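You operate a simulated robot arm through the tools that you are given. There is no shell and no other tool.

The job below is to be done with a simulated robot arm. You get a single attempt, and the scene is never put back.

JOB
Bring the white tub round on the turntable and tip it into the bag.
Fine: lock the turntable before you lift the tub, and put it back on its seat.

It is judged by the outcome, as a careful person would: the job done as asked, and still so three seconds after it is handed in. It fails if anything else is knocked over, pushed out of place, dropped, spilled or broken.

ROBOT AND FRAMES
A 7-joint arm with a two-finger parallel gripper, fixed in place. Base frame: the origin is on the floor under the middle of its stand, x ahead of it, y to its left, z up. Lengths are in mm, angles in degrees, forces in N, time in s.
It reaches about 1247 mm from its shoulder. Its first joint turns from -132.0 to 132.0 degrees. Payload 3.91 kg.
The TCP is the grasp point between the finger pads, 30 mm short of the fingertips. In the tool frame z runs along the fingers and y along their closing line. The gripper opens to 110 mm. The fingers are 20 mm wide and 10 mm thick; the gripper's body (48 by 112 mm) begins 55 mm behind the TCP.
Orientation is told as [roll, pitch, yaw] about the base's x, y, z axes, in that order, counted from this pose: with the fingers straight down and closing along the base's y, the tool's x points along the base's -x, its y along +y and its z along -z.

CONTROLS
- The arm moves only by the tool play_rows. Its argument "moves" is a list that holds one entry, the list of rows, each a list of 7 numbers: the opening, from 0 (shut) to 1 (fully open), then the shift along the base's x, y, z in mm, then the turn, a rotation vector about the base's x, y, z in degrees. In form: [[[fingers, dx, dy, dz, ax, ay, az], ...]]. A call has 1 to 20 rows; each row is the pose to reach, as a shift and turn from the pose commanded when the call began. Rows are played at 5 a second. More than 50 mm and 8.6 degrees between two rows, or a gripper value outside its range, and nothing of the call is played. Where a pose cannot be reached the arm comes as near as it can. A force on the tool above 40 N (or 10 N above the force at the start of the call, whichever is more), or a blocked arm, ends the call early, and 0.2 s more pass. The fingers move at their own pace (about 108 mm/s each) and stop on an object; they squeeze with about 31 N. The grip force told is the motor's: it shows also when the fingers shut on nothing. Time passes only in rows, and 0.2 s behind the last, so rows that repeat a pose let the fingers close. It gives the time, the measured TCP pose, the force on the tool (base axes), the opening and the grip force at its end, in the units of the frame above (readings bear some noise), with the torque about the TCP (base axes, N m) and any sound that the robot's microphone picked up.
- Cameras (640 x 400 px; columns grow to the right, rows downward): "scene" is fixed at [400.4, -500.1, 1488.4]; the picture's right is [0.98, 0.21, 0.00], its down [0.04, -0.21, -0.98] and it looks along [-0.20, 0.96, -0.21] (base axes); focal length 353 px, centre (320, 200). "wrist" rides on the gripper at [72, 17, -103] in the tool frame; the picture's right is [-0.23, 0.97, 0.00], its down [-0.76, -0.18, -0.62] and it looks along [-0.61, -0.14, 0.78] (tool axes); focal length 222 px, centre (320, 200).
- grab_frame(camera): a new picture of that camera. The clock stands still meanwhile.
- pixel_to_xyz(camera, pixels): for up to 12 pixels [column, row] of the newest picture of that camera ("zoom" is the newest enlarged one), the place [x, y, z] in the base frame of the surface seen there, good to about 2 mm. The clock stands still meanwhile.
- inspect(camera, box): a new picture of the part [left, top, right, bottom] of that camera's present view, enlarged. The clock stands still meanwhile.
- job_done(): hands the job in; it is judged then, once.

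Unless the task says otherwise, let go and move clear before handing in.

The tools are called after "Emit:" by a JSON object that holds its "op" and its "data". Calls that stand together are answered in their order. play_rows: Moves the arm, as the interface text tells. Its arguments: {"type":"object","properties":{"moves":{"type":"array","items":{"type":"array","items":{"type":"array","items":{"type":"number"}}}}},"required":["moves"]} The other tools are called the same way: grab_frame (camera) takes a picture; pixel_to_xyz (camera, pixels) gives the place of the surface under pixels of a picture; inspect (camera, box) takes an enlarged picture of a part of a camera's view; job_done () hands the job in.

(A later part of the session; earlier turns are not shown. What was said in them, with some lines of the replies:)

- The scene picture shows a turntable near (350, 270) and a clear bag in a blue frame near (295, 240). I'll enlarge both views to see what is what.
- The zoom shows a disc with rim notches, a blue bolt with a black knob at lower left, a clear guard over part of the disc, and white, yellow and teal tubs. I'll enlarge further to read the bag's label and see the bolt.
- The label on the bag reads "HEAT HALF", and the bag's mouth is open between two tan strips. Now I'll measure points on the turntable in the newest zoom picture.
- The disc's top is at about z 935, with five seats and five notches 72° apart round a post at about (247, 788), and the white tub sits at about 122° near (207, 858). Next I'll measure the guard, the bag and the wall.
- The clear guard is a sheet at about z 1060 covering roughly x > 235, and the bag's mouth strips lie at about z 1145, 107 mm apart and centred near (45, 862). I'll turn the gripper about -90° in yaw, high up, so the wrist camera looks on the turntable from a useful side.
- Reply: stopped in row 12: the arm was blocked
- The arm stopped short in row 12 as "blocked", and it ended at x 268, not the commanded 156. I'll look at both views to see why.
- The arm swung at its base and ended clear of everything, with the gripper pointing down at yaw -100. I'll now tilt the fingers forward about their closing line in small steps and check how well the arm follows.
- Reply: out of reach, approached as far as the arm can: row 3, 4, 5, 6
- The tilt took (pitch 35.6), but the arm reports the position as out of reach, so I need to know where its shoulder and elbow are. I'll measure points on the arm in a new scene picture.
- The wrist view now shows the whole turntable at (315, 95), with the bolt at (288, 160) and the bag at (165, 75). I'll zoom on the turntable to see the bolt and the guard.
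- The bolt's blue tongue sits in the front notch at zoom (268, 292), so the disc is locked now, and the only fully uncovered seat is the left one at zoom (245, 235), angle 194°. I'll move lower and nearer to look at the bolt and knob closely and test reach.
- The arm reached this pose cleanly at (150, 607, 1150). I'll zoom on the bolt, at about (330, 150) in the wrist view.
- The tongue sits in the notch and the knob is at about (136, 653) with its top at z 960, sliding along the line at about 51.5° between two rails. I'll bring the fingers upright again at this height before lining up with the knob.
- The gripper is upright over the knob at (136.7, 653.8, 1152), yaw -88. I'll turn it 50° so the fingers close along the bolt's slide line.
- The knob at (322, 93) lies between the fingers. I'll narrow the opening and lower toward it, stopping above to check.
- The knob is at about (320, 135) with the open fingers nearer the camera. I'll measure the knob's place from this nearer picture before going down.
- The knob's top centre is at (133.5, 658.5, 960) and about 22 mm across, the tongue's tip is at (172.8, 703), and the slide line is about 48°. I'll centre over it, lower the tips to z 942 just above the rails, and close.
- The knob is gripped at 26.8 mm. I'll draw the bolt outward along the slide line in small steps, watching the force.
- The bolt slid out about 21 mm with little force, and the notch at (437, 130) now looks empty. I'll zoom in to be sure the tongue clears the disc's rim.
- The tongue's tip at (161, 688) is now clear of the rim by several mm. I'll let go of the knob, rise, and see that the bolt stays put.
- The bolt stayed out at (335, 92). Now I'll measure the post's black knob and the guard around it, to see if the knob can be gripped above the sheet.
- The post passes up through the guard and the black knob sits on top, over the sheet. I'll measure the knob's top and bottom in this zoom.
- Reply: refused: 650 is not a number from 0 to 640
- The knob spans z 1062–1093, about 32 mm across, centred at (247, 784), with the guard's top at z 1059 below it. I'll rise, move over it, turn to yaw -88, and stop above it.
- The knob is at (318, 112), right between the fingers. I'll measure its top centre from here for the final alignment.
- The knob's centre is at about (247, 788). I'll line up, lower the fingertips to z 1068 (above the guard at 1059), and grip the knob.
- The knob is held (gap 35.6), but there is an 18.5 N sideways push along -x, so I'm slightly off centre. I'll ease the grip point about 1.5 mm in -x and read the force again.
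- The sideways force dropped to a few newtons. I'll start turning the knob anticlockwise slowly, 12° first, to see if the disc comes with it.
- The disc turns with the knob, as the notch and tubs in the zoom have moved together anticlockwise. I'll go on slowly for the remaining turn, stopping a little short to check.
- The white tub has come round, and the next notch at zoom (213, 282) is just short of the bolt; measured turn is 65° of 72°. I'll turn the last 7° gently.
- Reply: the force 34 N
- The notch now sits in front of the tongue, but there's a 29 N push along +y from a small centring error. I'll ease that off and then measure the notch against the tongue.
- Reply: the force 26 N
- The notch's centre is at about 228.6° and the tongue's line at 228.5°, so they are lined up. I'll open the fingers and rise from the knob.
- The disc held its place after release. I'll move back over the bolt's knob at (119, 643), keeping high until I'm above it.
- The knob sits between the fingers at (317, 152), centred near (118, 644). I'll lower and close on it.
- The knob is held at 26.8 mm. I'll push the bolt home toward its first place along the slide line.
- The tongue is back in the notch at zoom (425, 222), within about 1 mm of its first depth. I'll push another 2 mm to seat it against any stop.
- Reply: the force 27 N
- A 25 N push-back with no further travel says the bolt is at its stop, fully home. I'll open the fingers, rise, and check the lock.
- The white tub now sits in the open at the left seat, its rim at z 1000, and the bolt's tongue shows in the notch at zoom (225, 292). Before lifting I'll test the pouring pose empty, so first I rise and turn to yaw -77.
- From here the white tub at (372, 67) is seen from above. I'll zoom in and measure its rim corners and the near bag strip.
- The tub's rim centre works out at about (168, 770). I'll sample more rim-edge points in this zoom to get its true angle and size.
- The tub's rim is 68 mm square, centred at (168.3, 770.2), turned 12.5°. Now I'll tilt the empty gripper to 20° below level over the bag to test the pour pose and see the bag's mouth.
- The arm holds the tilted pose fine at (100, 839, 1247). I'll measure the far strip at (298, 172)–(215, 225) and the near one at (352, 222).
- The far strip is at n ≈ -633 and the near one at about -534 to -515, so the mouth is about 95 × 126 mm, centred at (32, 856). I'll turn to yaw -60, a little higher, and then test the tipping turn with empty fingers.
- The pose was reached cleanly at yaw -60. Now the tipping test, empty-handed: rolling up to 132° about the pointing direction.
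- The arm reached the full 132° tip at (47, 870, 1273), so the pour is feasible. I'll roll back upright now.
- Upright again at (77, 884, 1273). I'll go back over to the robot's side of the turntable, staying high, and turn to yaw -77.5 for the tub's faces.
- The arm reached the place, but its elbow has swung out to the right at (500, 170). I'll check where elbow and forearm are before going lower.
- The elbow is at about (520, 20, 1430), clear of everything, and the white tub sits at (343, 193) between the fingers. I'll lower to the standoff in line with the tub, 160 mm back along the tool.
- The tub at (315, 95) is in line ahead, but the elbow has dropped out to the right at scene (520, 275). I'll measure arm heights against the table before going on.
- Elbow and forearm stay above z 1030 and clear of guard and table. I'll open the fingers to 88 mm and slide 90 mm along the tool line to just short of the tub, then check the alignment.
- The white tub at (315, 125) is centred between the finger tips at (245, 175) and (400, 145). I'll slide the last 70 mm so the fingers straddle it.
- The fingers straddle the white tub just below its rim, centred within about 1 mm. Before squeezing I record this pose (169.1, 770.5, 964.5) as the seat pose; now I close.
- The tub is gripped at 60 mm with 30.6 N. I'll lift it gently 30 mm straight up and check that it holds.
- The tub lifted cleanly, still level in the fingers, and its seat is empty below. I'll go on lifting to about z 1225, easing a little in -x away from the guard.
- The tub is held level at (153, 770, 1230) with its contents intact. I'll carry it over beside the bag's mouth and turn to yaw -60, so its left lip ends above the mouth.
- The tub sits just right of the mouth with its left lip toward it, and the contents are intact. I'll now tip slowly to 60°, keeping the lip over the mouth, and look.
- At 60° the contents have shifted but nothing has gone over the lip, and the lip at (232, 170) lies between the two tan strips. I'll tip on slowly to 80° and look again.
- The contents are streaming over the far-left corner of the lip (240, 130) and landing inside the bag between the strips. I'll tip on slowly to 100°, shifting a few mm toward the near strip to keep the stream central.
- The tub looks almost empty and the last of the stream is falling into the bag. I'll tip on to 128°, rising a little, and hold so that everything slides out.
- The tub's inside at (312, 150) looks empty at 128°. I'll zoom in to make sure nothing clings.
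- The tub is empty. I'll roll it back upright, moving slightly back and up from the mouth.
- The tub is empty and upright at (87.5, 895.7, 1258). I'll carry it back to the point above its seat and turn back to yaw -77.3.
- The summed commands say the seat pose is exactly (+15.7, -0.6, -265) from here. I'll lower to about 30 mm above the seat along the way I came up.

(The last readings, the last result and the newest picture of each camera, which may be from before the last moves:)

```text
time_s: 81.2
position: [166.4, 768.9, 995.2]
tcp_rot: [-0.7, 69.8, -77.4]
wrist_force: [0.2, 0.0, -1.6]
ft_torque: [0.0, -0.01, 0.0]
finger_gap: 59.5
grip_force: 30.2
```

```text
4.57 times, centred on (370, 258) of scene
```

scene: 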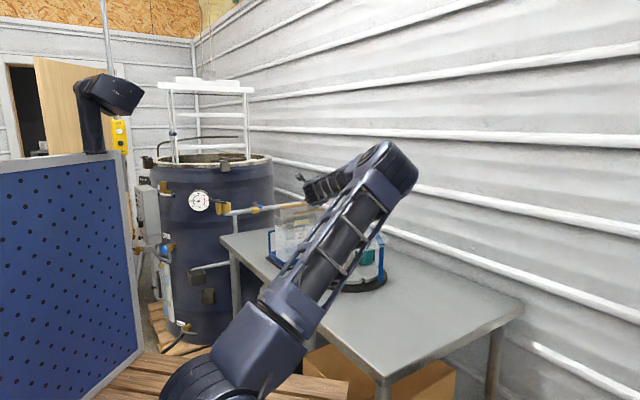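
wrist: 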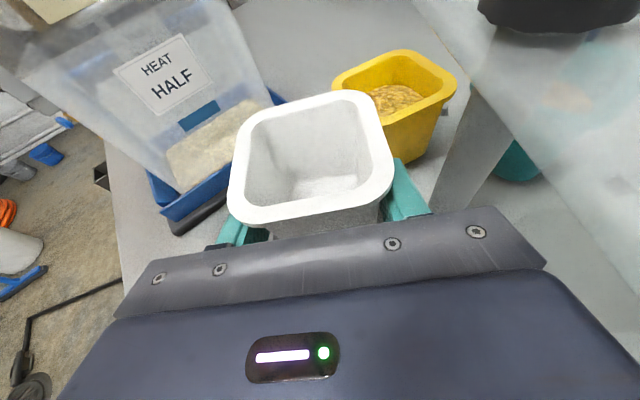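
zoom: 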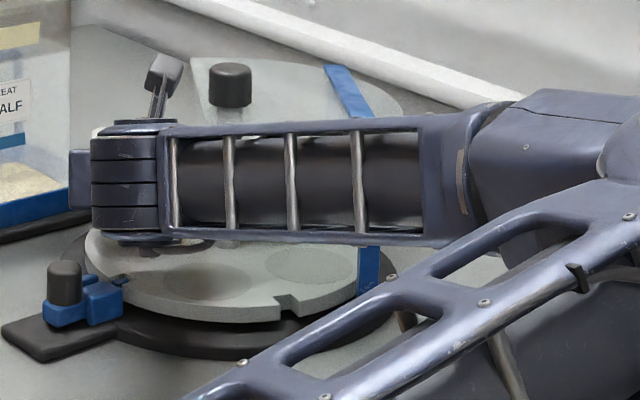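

The grain shows inside the bag below the label, and the tub hangs level over its empty seat. I'll lower the last 30 mm slowly, watching the force.

Emit:
{"op": "play_rows", "data": {"moves": [[[0.4, 1, 0, -6, 0, 0, 0], [0.4, 2, 0, -13, 0, 0, 0], [0.4, 3, 0, -19, 0, 0, 0], [0.4, 3, 0, -24, 0, 0, 0], [0.4, 3, 0, -27, 0, 0, 0], [0.4, 3, 0, -28.5, 0, 0, 0], [0.4, 3, 0, -29.5, 0, 0, 0], [0.4, 3, 0, -29.5, 0, 0, 0]]]}}

Emit:
{"op": "grab_frame", "data": {"camera": "wrist"}}

Emit:
{"op": "inspect", "data": {"camera": "scene", "box": [300, 215, 440, 300]}}

```text
time_s: 83.0
position: [168.5, 771.4, 965.5]
tcp_rot: [-0.7, 70.1, -77.4]
wrist_force: [3.6, -0.1, 13.9]
ft_torque: [0.3, 0.1, -0.05]
finger_gap: 59.9
grip_force: 30.7
```

```text
taken
```

wrist: 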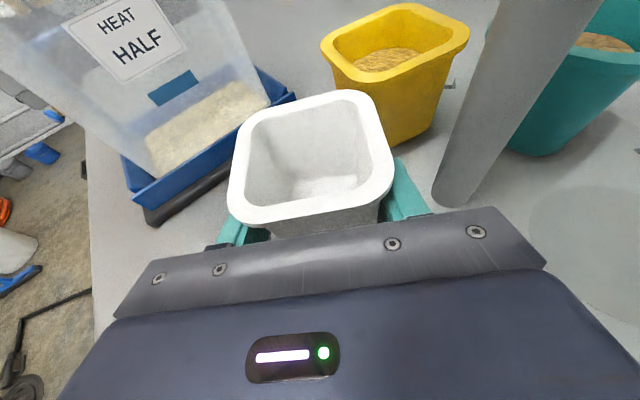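

```text
4.57 times, centred on (370, 258) of scene
```

zoom: 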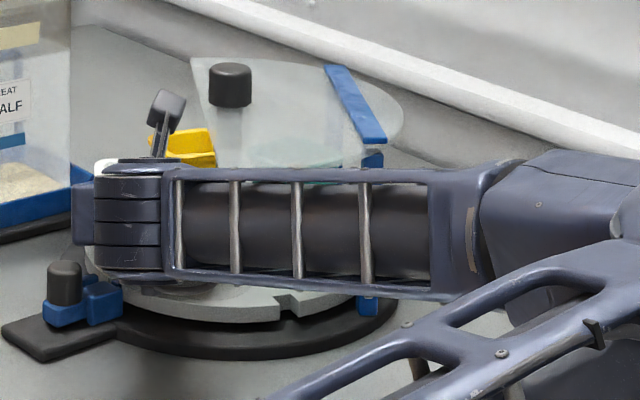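

A 14 N upward force shows the tub is standing on its seat. I'll raise 0.5 mm to ease the push, open the fingers to 88 mm and look.

Emit:
{"op": "play_rows", "data": {"moves": [[[0.4, 0, 0, 0.6, 0, 0, 0], [0.6, 0, 0, 0.6, 0, 0, 0], [0.7, 0, 0, 0.6, 0, 0, 0], [0.8, 0, 0, 0.6, 0, 0, 0], [0.8, 0, 0, 0.6, 0, 0, 0], [0.8, 0, 0, 0.6, 0, 0, 0]]]}}

Emit:
{"op": "grab_frame", "data": {"camera": "wrist"}}

Emit:
{"op": "pixel_to_xyz", "data": {"camera": "wrist", "pixels": [[240, 160], [235, 195], [290, 212], [350, 200], [378, 130], [382, 165], [280, 110], [340, 97], [310, 180]]}}

```text
time_s: 84.4
position: [168.7, 769.7, 964.7]
tcp_rot: [-0.8, 70.0, -77.6]
wrist_force: [0.3, 0.3, -0.3]
ft_torque: [0.02, 0.0, -0.01]
finger_gap: 87.9
grip_force: 0.1
```

```text
taken
```

wrist: 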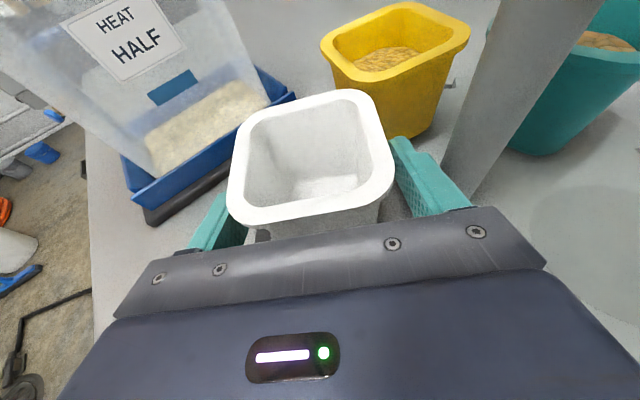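

```text
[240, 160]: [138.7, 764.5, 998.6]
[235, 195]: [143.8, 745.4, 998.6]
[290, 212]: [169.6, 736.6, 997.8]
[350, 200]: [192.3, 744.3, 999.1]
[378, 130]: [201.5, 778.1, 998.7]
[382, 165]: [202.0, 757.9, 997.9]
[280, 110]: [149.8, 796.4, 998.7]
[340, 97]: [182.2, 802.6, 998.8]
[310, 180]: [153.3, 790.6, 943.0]
```

The rim reads z 998–999 all round, so the tub stands level on its seat. I'll back the open fingers straight out along the line I came in on.

Emit:
{"op": "play_rows", "data": {"moves": [[[0.8, 1.8, -8, 3.1, 0, 0, 0], [0.8, 5, -22, 8.4, 0, 0, 0], [0.8, 8.8, -39, 14.9, 0, 0, 0], [0.8, 12.6, -56, 21.4, 0, 0, 0], [0.8, 16.6, -74, 28, 0, 0, 0], [0.8, 21, -94, 35.3, 0, 0, 0], [0.8, 25.5, -114, 42.7, 0, 0, 0], [0.8, 29.5, -132, 49.3, 0, 0, 0], [0.8, 33.1, -147, 55, 0, 0, 0], [0.8, 33.1, -147, 55, 0, 0, 0]]]}}

Emit:
{"op": "grab_frame", "data": {"camera": "wrist"}}

```text
time_s: 86.6
position: [200.8, 622.8, 1020.2]
tcp_rot: [-0.7, 69.9, -77.4]
wrist_force: [0.5, -0.4, 1.0]
ft_torque: [0.01, -0.02, 0.01]
finger_gap: 88.2
grip_force: 0.2
```

```text
taken
```

wrist: 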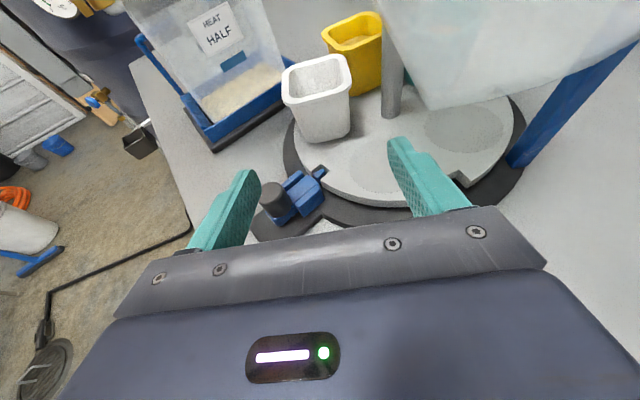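

The fingers are clear, the white tub stands on its seat and the bolt is still in at (305, 185). I'll raise the arm well away, then check all around for spills.

Emit:
{"op": "play_rows", "data": {"moves": [[[0.8, 0, -5, 30, 0, 0, 0], [0.8, 0, -5, 65, 0, 0, 0], [0.8, 0, -5, 100, 0, 0, 0], [0.8, 0, -5, 135, 0, 0, 0], [0.8, 0, -5, 170, 0, 0, 0], [0.8, 0, -5, 205, 0, 0, 0], [0.8, 0, -5, 230, 0, 0, 0], [0.8, 0, -5, 230, 0, 0, 0]]]}}

Emit:
{"op": "grab_frame", "data": {"camera": "wrist"}}

Emit:
{"op": "inspect", "data": {"camera": "wrist", "box": [180, 40, 380, 240]}}

Emit:
{"op": "grab_frame", "data": {"camera": "scene"}}

```text
time_s: 88.4
position: [202.1, 617.4, 1250.6]
tcp_rot: [-0.8, 69.9, -77.4]
wrist_force: [-0.8, 0.2, 0.3]
ft_torque: [0.01, 0.02, -0.02]
finger_gap: 88.3
grip_force: 0.1
```

```text
taken
```

wrist: 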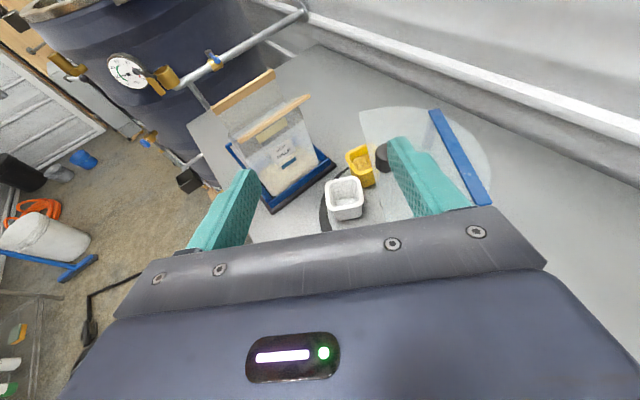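

```text
2.00 times, centred on (280, 140) of wrist
```

zoom: 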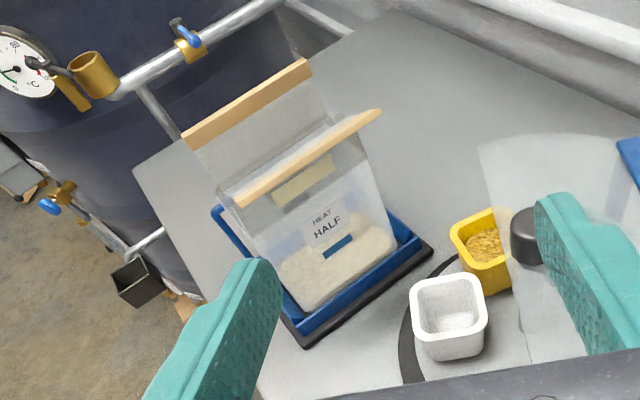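

```text
taken
```

scene: 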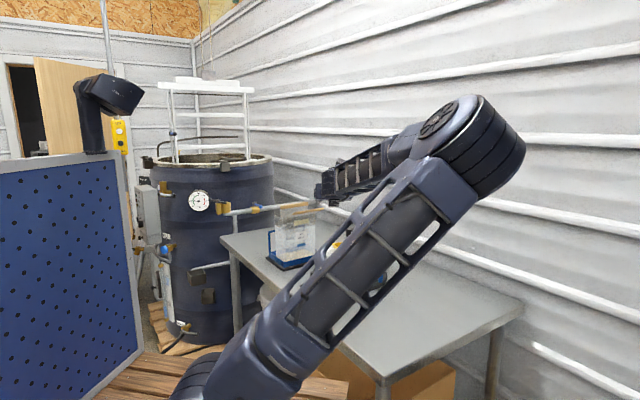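

The table round the bag and tubs looks clean. I'll tilt the camera for one more look at the whole turntable, the lock and the bag.

Emit:
{"op": "play_rows", "data": {"moves": [[[0.8, 0, -4, 5, -6.8, -1.5, 0], [0.8, 0, -8, 10, -13.7, -3, 0], [0.8, 0, -12, 15, -20.5, -4.6, 0], [0.8, 0, -16, 20, -27.4, -6.1, 0], [0.8, 0, -20, 25, -34.2, -7.6, 0], [0.8, 0, -20, 25, -34.2, -7.6, 0]]]}}

Emit:
{"op": "grab_frame", "data": {"camera": "wrist"}}

Emit:
{"op": "inspect", "data": {"camera": "wrist", "box": [180, 0, 420, 200]}}

Emit:
{"op": "inspect", "data": {"camera": "scene", "box": [250, 190, 400, 300]}}

```text
time_s: 89.8
position: [200.9, 597.2, 1274.4]
tcp_rot: [-0.8, 34.8, -77.5]
wrist_force: [-0.4, 0.0, -0.4]
ft_torque: [0.02, 0.0, 0.01]
finger_gap: 88.0
grip_force: 0.0
```

```text
taken
```

wrist: 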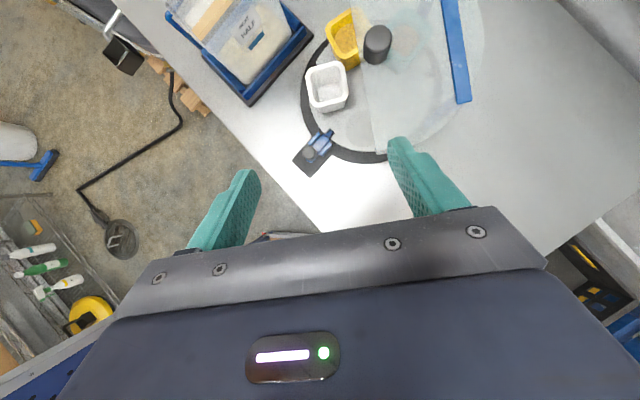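

```text
2.00 times, centred on (300, 100) of wrist
```

zoom: 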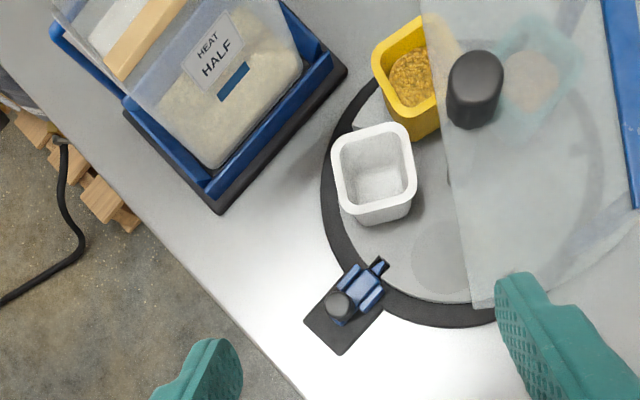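

```text
3.64 times, centred on (325, 245) of scene
```

zoom: 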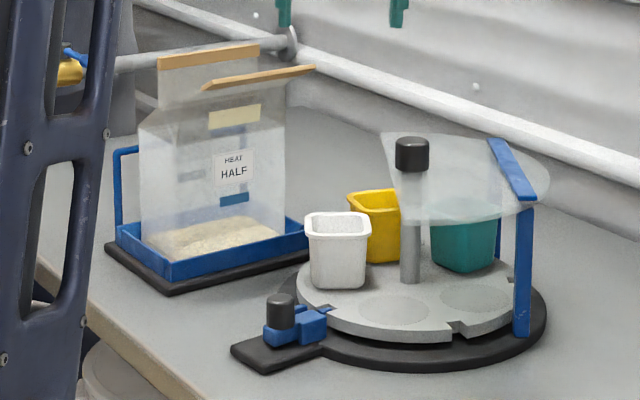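

The scene zoom shows the grain in the bottom of the bag and the white tub empty and level on its seat. The bolt's tongue is in the notch at (325, 308), the other tubs are upright, and I can see no grain on the table. The gripper is open and well clear, so I'm handing the job in.

Emit:
{"op": "job_done", "data": {}}

```text
The job is handed in.
```

The white tub has been tipped into the bag and is back on its turntable seat, empty and level. The last pictures show the grain in the bottom of the bag, no grain on the table, and the other two tubs upright.

- **Turntable:** It was locked at the start, so I drew the bolt out and turned the disc one step using the post knob. That brought the tub clear of the guard, and I pushed the bolt home to its stop before lifting. It is still locked.
- **Tipping:** I tipped the tub slowly to 128° over the bag's mouth. A close look afterwards showed nothing left inside.
- **Arm:** The first move ended early as "blocked" while the arm was high up and clear of everything; it touched nothing. The gripper is now open and well away from the turntable.
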